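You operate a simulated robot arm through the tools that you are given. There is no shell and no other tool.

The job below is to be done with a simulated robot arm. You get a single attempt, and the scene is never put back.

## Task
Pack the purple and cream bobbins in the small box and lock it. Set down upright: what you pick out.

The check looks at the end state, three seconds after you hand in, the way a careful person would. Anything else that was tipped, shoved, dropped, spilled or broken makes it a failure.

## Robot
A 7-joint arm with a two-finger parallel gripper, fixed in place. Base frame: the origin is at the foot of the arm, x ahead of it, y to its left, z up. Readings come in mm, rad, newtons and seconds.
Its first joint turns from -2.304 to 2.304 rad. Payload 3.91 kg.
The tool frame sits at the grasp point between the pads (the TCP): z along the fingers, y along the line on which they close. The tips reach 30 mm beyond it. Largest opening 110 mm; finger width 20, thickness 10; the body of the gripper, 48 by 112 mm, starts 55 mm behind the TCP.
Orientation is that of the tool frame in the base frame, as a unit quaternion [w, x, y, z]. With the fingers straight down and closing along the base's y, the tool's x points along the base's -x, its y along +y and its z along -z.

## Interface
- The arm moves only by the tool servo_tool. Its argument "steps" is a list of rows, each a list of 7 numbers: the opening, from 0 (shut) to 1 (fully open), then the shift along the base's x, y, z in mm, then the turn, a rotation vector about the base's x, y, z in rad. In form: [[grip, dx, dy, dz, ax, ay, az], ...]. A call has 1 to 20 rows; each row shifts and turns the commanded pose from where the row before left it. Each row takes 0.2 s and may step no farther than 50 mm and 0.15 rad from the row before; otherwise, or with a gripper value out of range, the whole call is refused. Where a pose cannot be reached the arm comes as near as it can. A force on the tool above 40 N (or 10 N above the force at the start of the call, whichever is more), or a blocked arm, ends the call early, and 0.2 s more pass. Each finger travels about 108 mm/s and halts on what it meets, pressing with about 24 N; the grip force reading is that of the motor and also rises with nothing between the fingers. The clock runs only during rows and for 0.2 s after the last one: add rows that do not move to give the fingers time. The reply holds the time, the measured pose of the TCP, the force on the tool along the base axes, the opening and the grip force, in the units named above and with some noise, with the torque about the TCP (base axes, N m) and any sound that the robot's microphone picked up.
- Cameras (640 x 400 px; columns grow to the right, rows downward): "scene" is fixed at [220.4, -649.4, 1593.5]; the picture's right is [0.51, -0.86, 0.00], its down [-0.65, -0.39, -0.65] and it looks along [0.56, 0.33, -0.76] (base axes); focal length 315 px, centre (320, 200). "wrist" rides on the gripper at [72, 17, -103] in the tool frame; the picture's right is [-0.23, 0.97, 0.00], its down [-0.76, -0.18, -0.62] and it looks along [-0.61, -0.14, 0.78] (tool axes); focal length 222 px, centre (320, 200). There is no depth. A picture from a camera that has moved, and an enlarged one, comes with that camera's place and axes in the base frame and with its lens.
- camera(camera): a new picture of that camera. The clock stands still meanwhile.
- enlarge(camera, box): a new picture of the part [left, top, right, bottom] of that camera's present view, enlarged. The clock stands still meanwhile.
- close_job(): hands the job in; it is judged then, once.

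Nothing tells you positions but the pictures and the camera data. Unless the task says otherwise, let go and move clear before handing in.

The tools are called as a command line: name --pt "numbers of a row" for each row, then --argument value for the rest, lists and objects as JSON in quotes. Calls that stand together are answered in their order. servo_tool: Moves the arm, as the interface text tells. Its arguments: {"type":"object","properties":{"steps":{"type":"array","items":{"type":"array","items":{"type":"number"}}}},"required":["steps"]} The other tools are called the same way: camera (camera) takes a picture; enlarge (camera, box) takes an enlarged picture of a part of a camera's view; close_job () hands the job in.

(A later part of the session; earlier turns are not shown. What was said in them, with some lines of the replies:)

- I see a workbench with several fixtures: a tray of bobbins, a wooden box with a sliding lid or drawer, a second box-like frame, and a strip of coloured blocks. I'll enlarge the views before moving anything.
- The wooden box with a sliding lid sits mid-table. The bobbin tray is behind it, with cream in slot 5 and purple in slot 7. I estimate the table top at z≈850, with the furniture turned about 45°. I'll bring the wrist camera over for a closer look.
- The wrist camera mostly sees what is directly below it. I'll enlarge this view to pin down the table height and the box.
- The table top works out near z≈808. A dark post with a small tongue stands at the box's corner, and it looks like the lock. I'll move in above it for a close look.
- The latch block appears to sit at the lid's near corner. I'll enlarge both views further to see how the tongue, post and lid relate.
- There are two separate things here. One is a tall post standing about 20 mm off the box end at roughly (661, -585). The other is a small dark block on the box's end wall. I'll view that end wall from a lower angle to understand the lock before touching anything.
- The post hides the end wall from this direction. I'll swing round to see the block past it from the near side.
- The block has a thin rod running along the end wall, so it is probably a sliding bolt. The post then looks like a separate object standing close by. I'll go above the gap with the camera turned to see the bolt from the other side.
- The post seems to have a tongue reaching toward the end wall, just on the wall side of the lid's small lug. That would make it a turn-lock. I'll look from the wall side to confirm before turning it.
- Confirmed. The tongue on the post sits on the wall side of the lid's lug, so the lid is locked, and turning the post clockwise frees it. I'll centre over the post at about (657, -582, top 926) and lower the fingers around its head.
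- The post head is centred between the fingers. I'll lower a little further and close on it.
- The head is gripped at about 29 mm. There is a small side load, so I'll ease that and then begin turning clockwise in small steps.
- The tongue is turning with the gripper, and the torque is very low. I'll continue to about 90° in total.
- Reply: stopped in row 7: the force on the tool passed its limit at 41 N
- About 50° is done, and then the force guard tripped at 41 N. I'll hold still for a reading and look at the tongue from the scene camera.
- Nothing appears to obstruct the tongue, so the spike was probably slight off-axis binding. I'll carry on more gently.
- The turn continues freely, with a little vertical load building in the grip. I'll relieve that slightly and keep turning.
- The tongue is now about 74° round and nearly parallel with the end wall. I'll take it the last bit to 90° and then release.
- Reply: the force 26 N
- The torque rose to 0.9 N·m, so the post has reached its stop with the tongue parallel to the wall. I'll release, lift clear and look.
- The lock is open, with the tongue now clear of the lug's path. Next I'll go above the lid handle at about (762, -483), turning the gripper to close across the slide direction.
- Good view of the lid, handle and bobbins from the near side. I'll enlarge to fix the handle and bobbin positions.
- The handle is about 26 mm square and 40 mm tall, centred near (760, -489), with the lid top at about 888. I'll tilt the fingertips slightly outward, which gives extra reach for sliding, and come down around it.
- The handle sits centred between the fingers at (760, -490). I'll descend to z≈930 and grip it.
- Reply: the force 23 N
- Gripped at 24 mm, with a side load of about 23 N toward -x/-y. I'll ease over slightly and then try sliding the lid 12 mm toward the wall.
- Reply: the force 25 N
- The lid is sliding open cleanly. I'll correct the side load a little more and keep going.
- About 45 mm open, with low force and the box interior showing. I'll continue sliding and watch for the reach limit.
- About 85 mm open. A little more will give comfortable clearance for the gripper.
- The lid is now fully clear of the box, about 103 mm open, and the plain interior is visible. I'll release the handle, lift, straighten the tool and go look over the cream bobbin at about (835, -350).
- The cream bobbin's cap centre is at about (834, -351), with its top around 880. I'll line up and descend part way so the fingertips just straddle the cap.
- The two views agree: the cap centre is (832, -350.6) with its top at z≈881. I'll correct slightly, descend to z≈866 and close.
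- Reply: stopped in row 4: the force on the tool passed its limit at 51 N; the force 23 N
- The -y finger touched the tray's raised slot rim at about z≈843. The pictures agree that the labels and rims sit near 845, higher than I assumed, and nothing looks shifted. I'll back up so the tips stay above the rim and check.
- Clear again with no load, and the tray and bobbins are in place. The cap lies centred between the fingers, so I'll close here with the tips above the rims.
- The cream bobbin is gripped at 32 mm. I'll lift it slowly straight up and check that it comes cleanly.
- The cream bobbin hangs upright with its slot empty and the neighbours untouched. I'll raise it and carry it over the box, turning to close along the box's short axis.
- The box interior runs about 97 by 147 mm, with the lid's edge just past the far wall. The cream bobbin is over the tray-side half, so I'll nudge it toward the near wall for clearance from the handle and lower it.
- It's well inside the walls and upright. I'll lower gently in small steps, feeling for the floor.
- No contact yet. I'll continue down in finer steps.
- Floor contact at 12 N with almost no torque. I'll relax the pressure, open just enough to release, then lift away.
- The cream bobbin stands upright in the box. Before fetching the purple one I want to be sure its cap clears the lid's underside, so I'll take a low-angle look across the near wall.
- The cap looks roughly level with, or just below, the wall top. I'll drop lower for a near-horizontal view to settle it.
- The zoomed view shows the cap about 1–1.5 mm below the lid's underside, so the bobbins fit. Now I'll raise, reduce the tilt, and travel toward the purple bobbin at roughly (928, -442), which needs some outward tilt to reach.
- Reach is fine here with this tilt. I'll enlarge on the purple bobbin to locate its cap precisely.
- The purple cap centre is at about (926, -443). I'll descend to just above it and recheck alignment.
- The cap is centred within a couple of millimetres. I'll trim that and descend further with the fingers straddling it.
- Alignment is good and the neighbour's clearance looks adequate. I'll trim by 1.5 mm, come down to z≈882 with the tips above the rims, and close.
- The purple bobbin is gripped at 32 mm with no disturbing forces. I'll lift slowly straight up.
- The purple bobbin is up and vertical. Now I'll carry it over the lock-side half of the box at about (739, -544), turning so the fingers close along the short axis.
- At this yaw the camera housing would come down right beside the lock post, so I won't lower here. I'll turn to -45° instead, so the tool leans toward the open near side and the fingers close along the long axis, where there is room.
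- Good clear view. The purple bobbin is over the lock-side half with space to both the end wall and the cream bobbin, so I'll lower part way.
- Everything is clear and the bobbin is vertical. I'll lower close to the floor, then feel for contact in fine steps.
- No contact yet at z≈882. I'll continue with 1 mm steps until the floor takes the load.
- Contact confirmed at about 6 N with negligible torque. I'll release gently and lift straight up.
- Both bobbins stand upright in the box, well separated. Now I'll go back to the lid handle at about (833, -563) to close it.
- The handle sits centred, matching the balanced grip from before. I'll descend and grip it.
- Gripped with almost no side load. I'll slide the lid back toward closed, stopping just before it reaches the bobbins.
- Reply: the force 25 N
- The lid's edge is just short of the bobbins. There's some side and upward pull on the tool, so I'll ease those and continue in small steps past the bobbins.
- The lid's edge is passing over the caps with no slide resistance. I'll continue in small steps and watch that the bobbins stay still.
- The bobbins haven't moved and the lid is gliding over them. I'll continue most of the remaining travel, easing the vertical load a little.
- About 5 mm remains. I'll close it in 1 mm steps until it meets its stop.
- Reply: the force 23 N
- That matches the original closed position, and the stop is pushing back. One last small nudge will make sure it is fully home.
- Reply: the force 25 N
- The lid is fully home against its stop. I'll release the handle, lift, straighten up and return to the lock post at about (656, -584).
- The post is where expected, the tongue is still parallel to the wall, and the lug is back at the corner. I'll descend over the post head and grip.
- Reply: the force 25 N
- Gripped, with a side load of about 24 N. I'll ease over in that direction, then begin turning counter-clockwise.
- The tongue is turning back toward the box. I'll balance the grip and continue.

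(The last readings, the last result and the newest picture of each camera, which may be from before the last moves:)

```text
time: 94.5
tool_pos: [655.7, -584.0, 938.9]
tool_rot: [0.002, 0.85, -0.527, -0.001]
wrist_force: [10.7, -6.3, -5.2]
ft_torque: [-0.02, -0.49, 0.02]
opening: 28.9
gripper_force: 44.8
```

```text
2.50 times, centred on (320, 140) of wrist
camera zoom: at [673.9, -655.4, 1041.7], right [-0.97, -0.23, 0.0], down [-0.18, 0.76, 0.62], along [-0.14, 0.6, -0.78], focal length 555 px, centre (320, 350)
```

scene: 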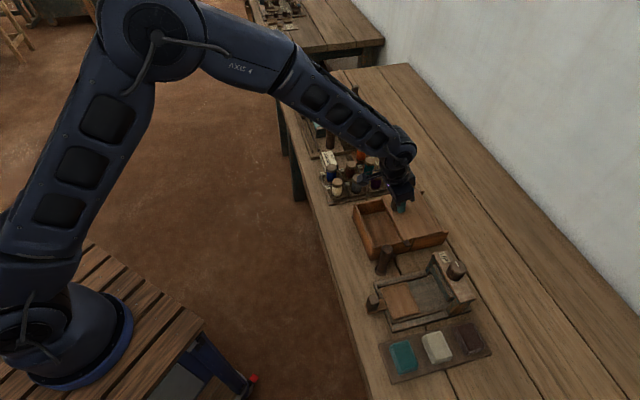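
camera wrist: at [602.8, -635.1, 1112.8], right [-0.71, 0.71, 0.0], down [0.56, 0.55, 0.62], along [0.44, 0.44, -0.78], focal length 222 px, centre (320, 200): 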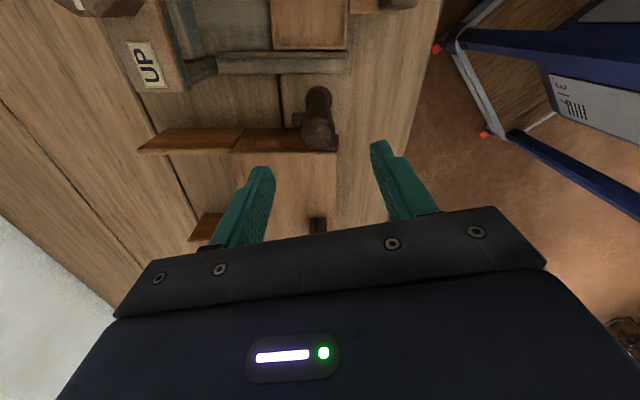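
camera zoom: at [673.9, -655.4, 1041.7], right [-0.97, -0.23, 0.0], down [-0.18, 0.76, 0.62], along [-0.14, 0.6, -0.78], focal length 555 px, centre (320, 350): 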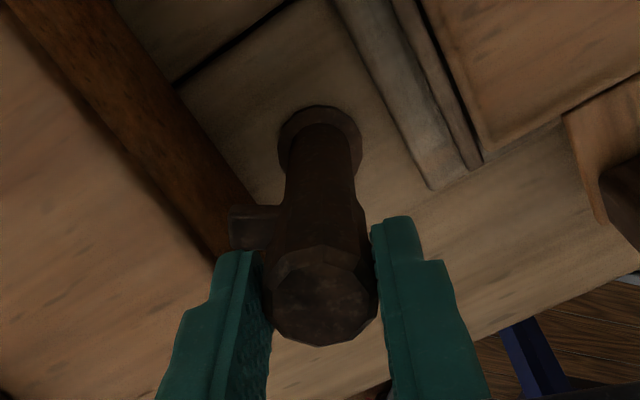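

servo_tool --pt "0.2 0.6 -0.3 0 0 0 0.06" --pt "0.2 0 0 0 0 0 0.08" --pt "0.2 0 0 0 0 0 0.08" --pt "0.2 0 0 0 0 0 0.08" --pt "0.2 0 0 0 0 0 0.08" --pt "0.2 0 0 0 0 0 0"

enlarge --camera "wrist" --box '[220, 60, 420, 220]'

```text
time: 95.9
tool_pos: [655.8, -583.9, 939.3]
tool_rot: [0.002, 0.934, -0.357, 0.0]
wrist_force: [4.1, 0.2, 7.3]
ft_torque: [0.38, 0.12, 0.0]
opening: 28.5
gripper_force: 45.1
```

```text
2.50 times, centred on (320, 140) of wrist
camera zoom: at [699.7, -643.8, 1041.6], right [-0.82, -0.57, 0.0], down [-0.45, 0.64, 0.62], along [-0.36, 0.51, -0.78], focal length 555 px, centre (320, 350)
```

zoom: 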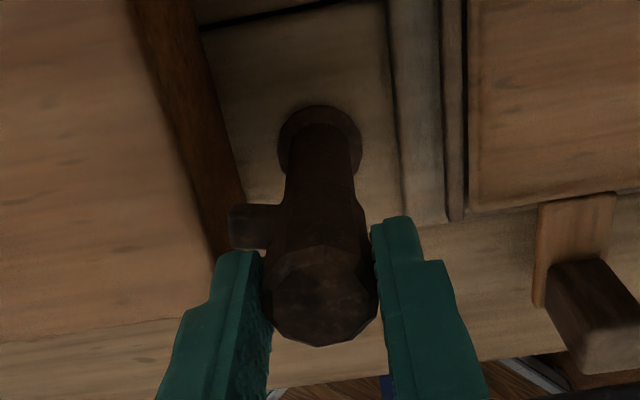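

About 10° remain. I'll finish in small steps, watching for the stop.

servo_tool --pt "0.2 0 0 0 0 0 0.05" --pt "0.2 0 0 0 0 0 0.05" --pt "0.2 0 0 0 0 0 0.04" --pt "0.2 0 0 0 0 0 0"

enlarge --camera "wrist" --box '[220, 60, 420, 220]'

```text
time: 96.9
tool_pos: [656.0, -583.5, 938.2]
tool_rot: [0.001, 0.957, -0.291, 0.001]
wrist_force: [12.0, -0.2, 1.1]
ft_torque: [-0.07, -0.88, 0.04]
opening: 28.6
gripper_force: 45.0
```

```text
2.50 times, centred on (320, 140) of wrist
camera zoom: at [707.6, -637.2, 1041.6], right [-0.73, -0.68, 0.0], down [-0.53, 0.57, 0.62], along [-0.42, 0.45, -0.78], focal length 555 px, centre (320, 350)
```

zoom: 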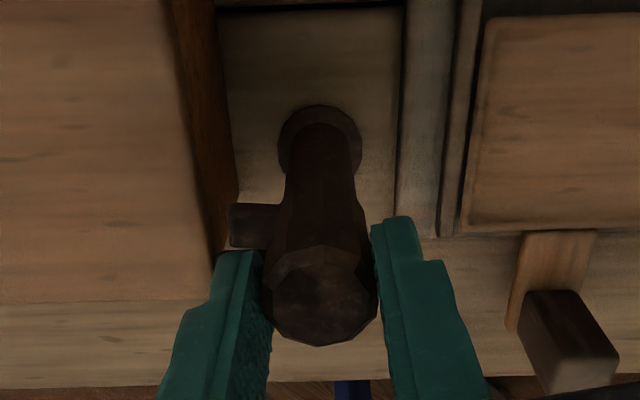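

servo_tool --pt "0.2 0.4 0 0 0 0 0.03" --pt "0.2 0 0 0 0 0 0.03" --pt "0.2 0 0 0 0 0 0"

enlarge --camera "wrist" --box '[220, 60, 420, 220]'

```text
time: 97.7
tool_pos: [656.1, -583.7, 939.5]
tool_rot: [0.001, 0.965, -0.263, 0.0]
wrist_force: [2.1, 3.2, 6.3]
ft_torque: [0.19, -0.19, 0.03]
opening: 28.3
gripper_force: 44.7
```

```text
2.50 times, centred on (320, 140) of wrist
camera zoom: at [710.9, -634.0, 1041.6], right [-0.69, -0.73, 0.0], down [-0.57, 0.54, 0.62], along [-0.45, 0.43, -0.78], focal length 555 px, centre (320, 350)
```

zoom: 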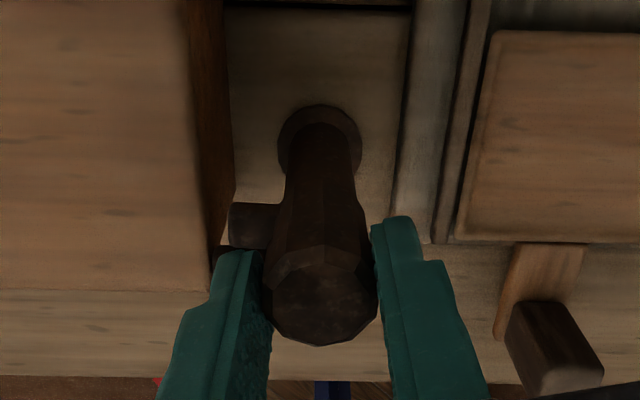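

The tongue is back at its original angle, right behind the lug. I'll nudge a touch more to see whether it meets its stop.

servo_tool --pt "0.2 0 0 0 0 0 0.025" --pt "0.2 0 0 0 0 0 0"

```text
time: 98.3
tool_pos: [656.1, -584.1, 939.1]
tool_rot: [0.001, 0.968, -0.251, 0.0]
wrist_force: [-0.4, 9.5, 8.2]
ft_torque: [0.29, -0.02, 0.05]
opening: 28.7
gripper_force: 45.0
```

servo_tool --pt "0.2 0 0 0 0 0 0.025" --pt "0.2 0 0 0 0 0 0"

enlarge --camera "wrist" --box '[270, 120, 350, 190]'

```text
time: 98.9
tool_pos: [654.9, -584.2, 939.4]
tool_rot: [0.001, 0.972, -0.237, 0.001]
wrist_force: [-1.0, 12.7, 8.4]
ft_torque: [0.59, 0.0, -0.07]
opening: 28.3
gripper_force: 44.4
```

```text
5.71 times, centred on (310, 155) of wrist
camera zoom: at [713.6, -631.4, 1041.5], right [-0.65, -0.76, 0.0], down [-0.59, 0.51, 0.62], along [-0.47, 0.4, -0.78], focal length 1269 px, centre (377, 457)
```

zoom: 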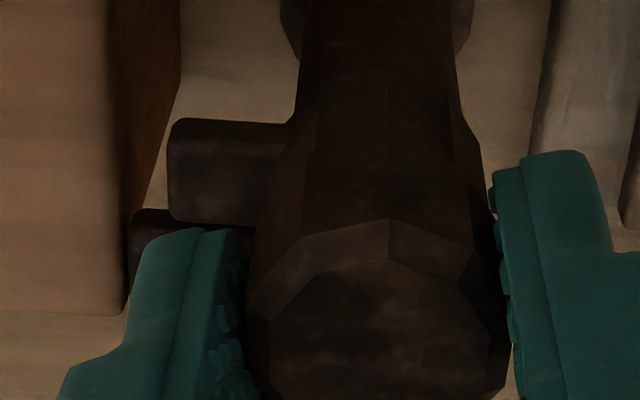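

The tongue now points about 4° past square to the wall. It started exactly square, so I'll turn it back those few degrees to restore the original locked position, then release.

servo_tool --pt "0.2 0 0 0 0 0 -0.035" --pt "0.2 0 0 0 0 0 -0.035" --pt "0.2 0 0 0 0 0 0"

enlarge --camera "wrist" --box '[230, 60, 430, 220]'

```text
time: 99.7
tool_pos: [655.9, -584.2, 938.9]
tool_rot: [0.001, 0.962, -0.272, 0.001]
wrist_force: [-4.6, 11.8, 6.5]
ft_torque: [0.67, -0.13, 0.01]
opening: 28.6
gripper_force: 45.1
```

```text
2.50 times, centred on (330, 140) of wrist
camera zoom: at [710.0, -635.3, 1041.6], right [-0.7, -0.71, 0.0], down [-0.56, 0.55, 0.62], along [-0.44, 0.44, -0.78], focal length 555 px, centre (295, 350)
```

zoom: 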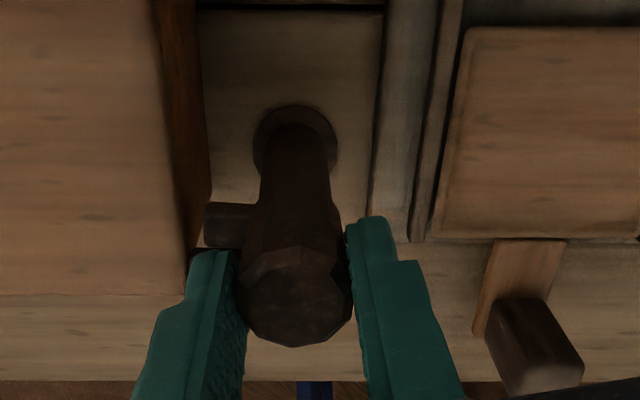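

The tongue is square to the wall again, matching the starting picture. I'll release, lift and inspect.

servo_tool --pt "0.4 0 0 0 0 0 0" --pt "0.6 0 0 0 0 0 0" --pt "0.6 0 0 0 0 0 0" --pt "0.6 0 0 25 0 0 0" --pt "0.6 0 0 35 0 0 0" --pt "0.6 24 -8 5 0 0 0" --pt "0.6 24 -8 0 0 0 0" --pt "0.6 0 0 0 0 0 0"

camera --camera "wrist"

enlarge --camera "wrist" --box '[270, 80, 390, 200]'

camera --camera "scene"

```text
time: 101.5
tool_pos: [703.6, -598.5, 1004.1]
tool_rot: [0.001, 0.962, -0.273, 0.001]
wrist_force: [-0.4, -0.2, -0.4]
ft_torque: [-0.02, 0.05, 0.04]
opening: 66.1
gripper_force: 0.0
```

```text
taken
camera wrist: at [757.4, -650.6, 1106.7], right [-0.7, -0.71, 0.0], down [-0.56, 0.55, 0.62], along [-0.44, 0.44, -0.78], focal length 222 px, centre (320, 200)
```

wrist: 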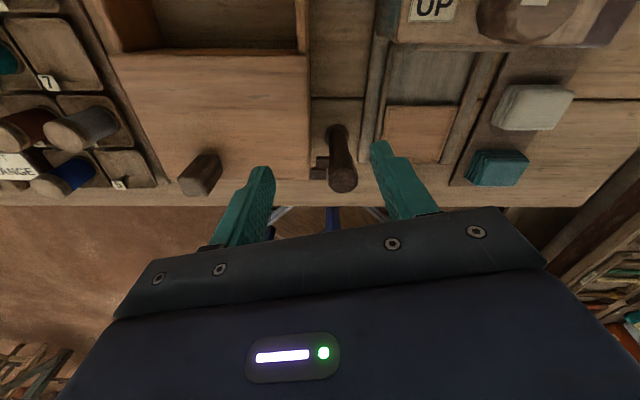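

```text
3.33 times, centred on (330, 140) of wrist
camera zoom: at [757.4, -650.6, 1106.7], right [-0.7, -0.71, 0.0], down [-0.56, 0.55, 0.62], along [-0.44, 0.44, -0.78], focal length 740 px, centre (287, 400)
```

zoom: 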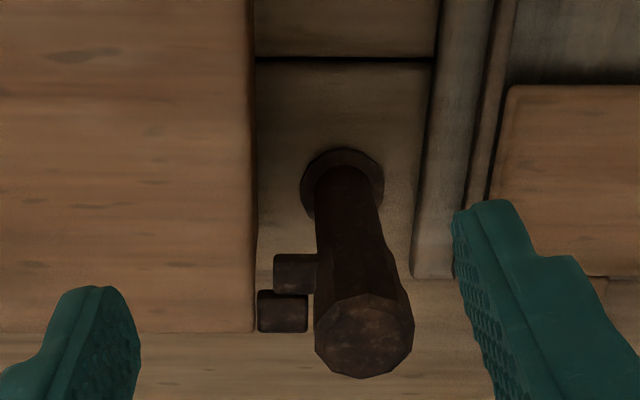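

```text
taken
```

scene: 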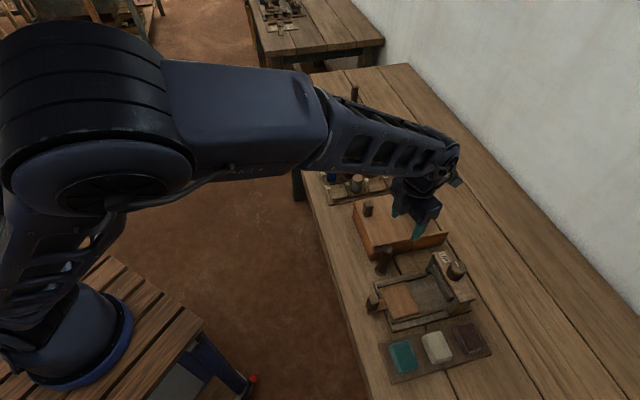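

The lock looks identical to the starting picture, with the tongue square behind the lug and the lid flush. I'll retreat clear and make a final check of the whole scene.

servo_tool --pt "0.6 0 0 40 0 0 0" --pt "0.6 0 0 40 0 0 0" --pt "0.6 -30 20 30 0 0 0" --pt "0.6 -35 30 10 0 0 0" --pt "0.6 -35 30 10 0 0 0" --pt "0.6 -35 30 10 0 0 0" --pt "0.6 -35 30 10 0 0 0" --pt "0.6 0 0 0 0 0 0"

camera --camera "scene"

enlarge --camera "scene" --box '[290, 70, 420, 210]'

enlarge --camera "scene" --box '[330, 180, 500, 390]'

enlarge --camera "scene" --box '[310, 140, 410, 205]'

enlarge --camera "scene" --box '[340, 180, 460, 290]'

```text
time: 103.3
tool_pos: [534.3, -459.0, 1154.0]
tool_rot: [0.001, 0.962, -0.273, 0.0]
wrist_force: [-0.2, -0.4, -0.6]
ft_torque: [0.03, -0.01, 0.0]
opening: 66.2
gripper_force: 0.0
```

```text
taken
```

scene: 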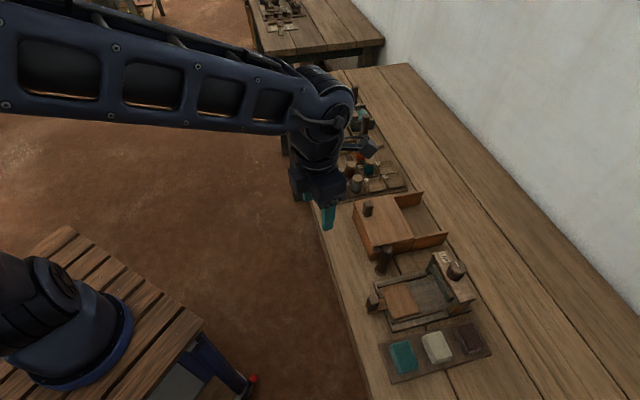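

```text
2.86 times, centred on (355, 140) of scene
camera zoom: at [220.4, -649.4, 1593.5], right [0.51, -0.86, 0.0], down [-0.65, -0.39, -0.65], along [0.56, 0.33, -0.76], focal length 900 px, centre (220, 371)
```

zoom: 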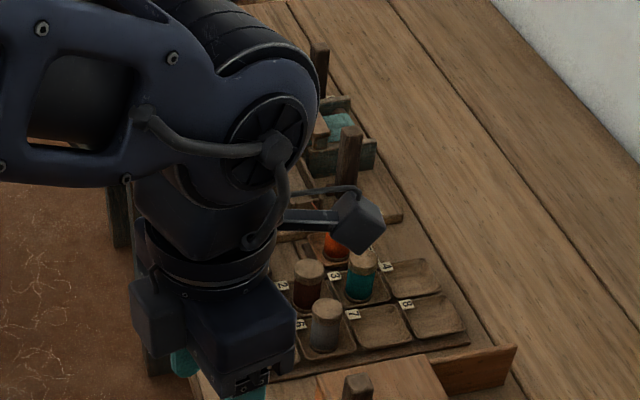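

```text
1.90 times, centred on (415, 285) of scene
camera zoom: at [220.4, -649.4, 1593.5], right [0.51, -0.86, 0.0], down [-0.65, -0.39, -0.65], along [0.56, 0.33, -0.76], focal length 600 px, centre (139, 38)
```

zoom: 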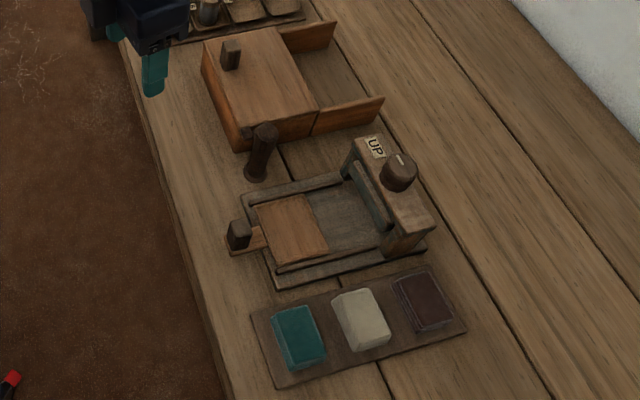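

```text
6.15 times, centred on (360, 172) of scene
camera zoom: at [220.4, -649.4, 1593.5], right [0.51, -0.86, 0.0], down [-0.65, -0.39, -0.65], along [0.56, 0.33, -0.76], focal length 1938 px, centre (74, 369)
```

zoom: 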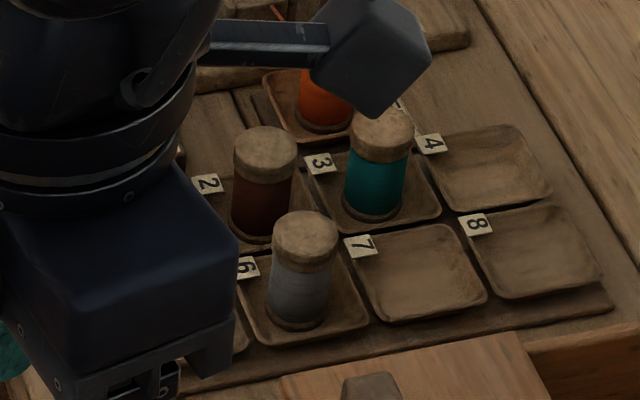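

```text
3.64 times, centred on (400, 235) of scene
camera zoom: at [220.4, -649.4, 1593.5], right [0.51, -0.86, 0.0], down [-0.65, -0.39, -0.65], along [0.56, 0.33, -0.76], focal length 1145 px, centre (29, 73)
```

zoom: 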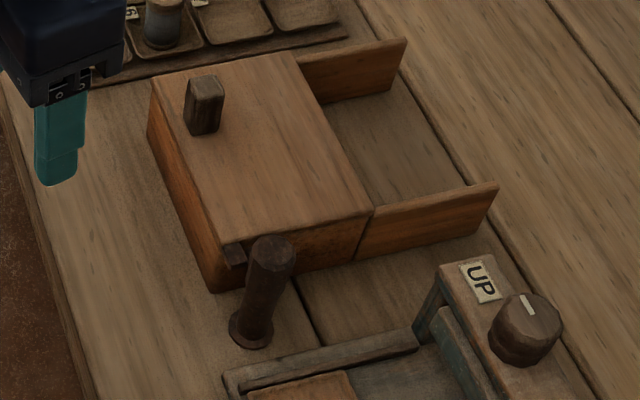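

The box, lock, press and cloths all match their starting look. I'll move the arm further aside to check the blue bobbin and slot 5, which it is hiding.

servo_tool --pt "0.6 -30 0 30 0 0 0" --pt "0.6 -30 -30 30 0 0 0" --pt "0.6 -20 -35 30 0 0 0" --pt "0.6 0 -40 20 0 0 0" --pt "0.6 0 -40 0 0 0 0" --pt "0.6 0 0 0 0 0 0"

enlarge --camera "scene" --box '[290, 70, 420, 210]'

enlarge --camera "scene" --box '[310, 140, 410, 205]'

```text
refused: row 2 steps farther than a row can; nothing moved
```

```text
2.86 times, centred on (355, 140) of scene
camera zoom: at [220.4, -649.4, 1593.5], right [0.51, -0.86, 0.0], down [-0.65, -0.39, -0.65], along [0.56, 0.33, -0.76], focal length 900 px, centre (220, 371)
```

zoom: 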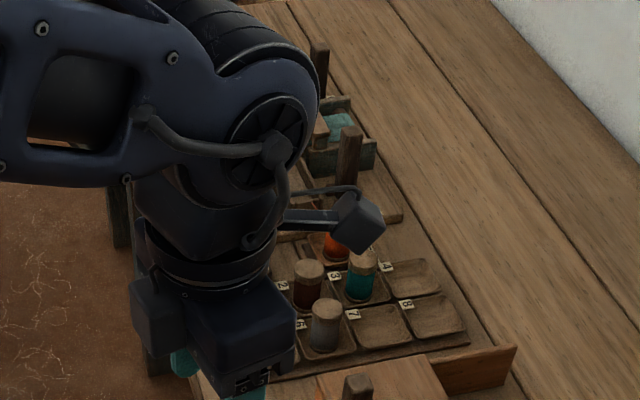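

```text
6.15 times, centred on (360, 172) of scene
camera zoom: at [220.4, -649.4, 1593.5], right [0.51, -0.86, 0.0], down [-0.65, -0.39, -0.65], along [0.56, 0.33, -0.76], focal length 1938 px, centre (74, 369)
```

zoom: 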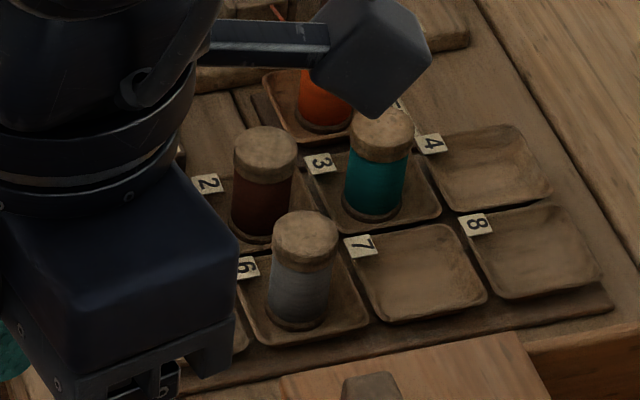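

One row exceeded the step limit, so nothing moved. I'll redo it with smaller steps to uncover the tray.

servo_tool --pt "0.6 -25 10 30 0 0 0" --pt "0.6 -30 10 30 0 0 0" --pt "0.6 -30 10 30 0 0 0" --pt "0.6 -30 10 20 0 0 0" --pt "0.6 0 0 0 0 0 0"

enlarge --camera "scene" --box '[290, 70, 420, 210]'

enlarge --camera "scene" --box '[310, 140, 410, 205]'

```text
time: 104.5
tool_pos: [418.2, -419.8, 1264.3]
tool_rot: [0.002, 0.962, -0.272, 0.0]
wrist_force: [-0.3, -0.2, 0.6]
ft_torque: [-0.01, 0.02, -0.04]
opening: 66.0
gripper_force: 0.0
```

```text
2.86 times, centred on (355, 140) of scene
camera zoom: at [220.4, -649.4, 1593.5], right [0.51, -0.86, 0.0], down [-0.65, -0.39, -0.65], along [0.56, 0.33, -0.76], focal length 900 px, centre (220, 371)
```

zoom: 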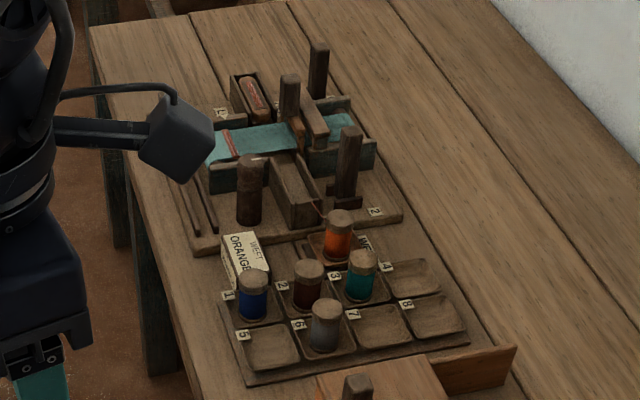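

```text
6.15 times, centred on (360, 172) of scene
camera zoom: at [220.4, -649.4, 1593.5], right [0.51, -0.86, 0.0], down [-0.65, -0.39, -0.65], along [0.56, 0.33, -0.76], focal length 1938 px, centre (74, 369)
```

zoom: 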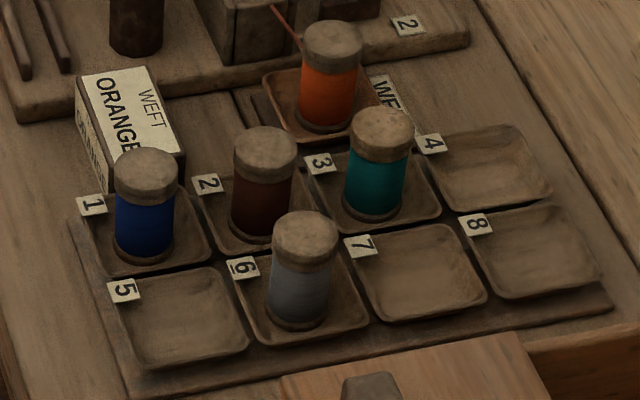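

Slots 5 and 7 are empty. Every other bobbin, the card box and the loom are exactly where they started, the lid is closed and the lock is turned. The arm is clear, so I'm handing in.

close_job

```text
The job is handed in.
```

I packed the purple and cream bobbins upright in the small box, slid the lid shut and turned the lock. I then handed the job in. I don't have the result of the check.

- **Packing:** the cream bobbin stands in the tray-side half of the box and the purple one in the lock-side half. From what I could see, neither moved as the lid closed over them. The caps clear the lid by only about 1 mm.
- **Lock:** the lid was locked when I started. I turned the post 90° to open it and turned it back afterwards. The tongue sits square behind the lid's lug, as it did at the start.
- **One contact:** while reaching for the cream bobbin, a finger pressed on the rim of slot 5 with about 51 N before the arm stopped. The pictures show no shift in the tray or the other bobbins.
- **Everything else:** in the last pictures the remaining bobbins, the card box, loom, press and cloth blocks match how they started. The gripper has let go and the arm is well clear.
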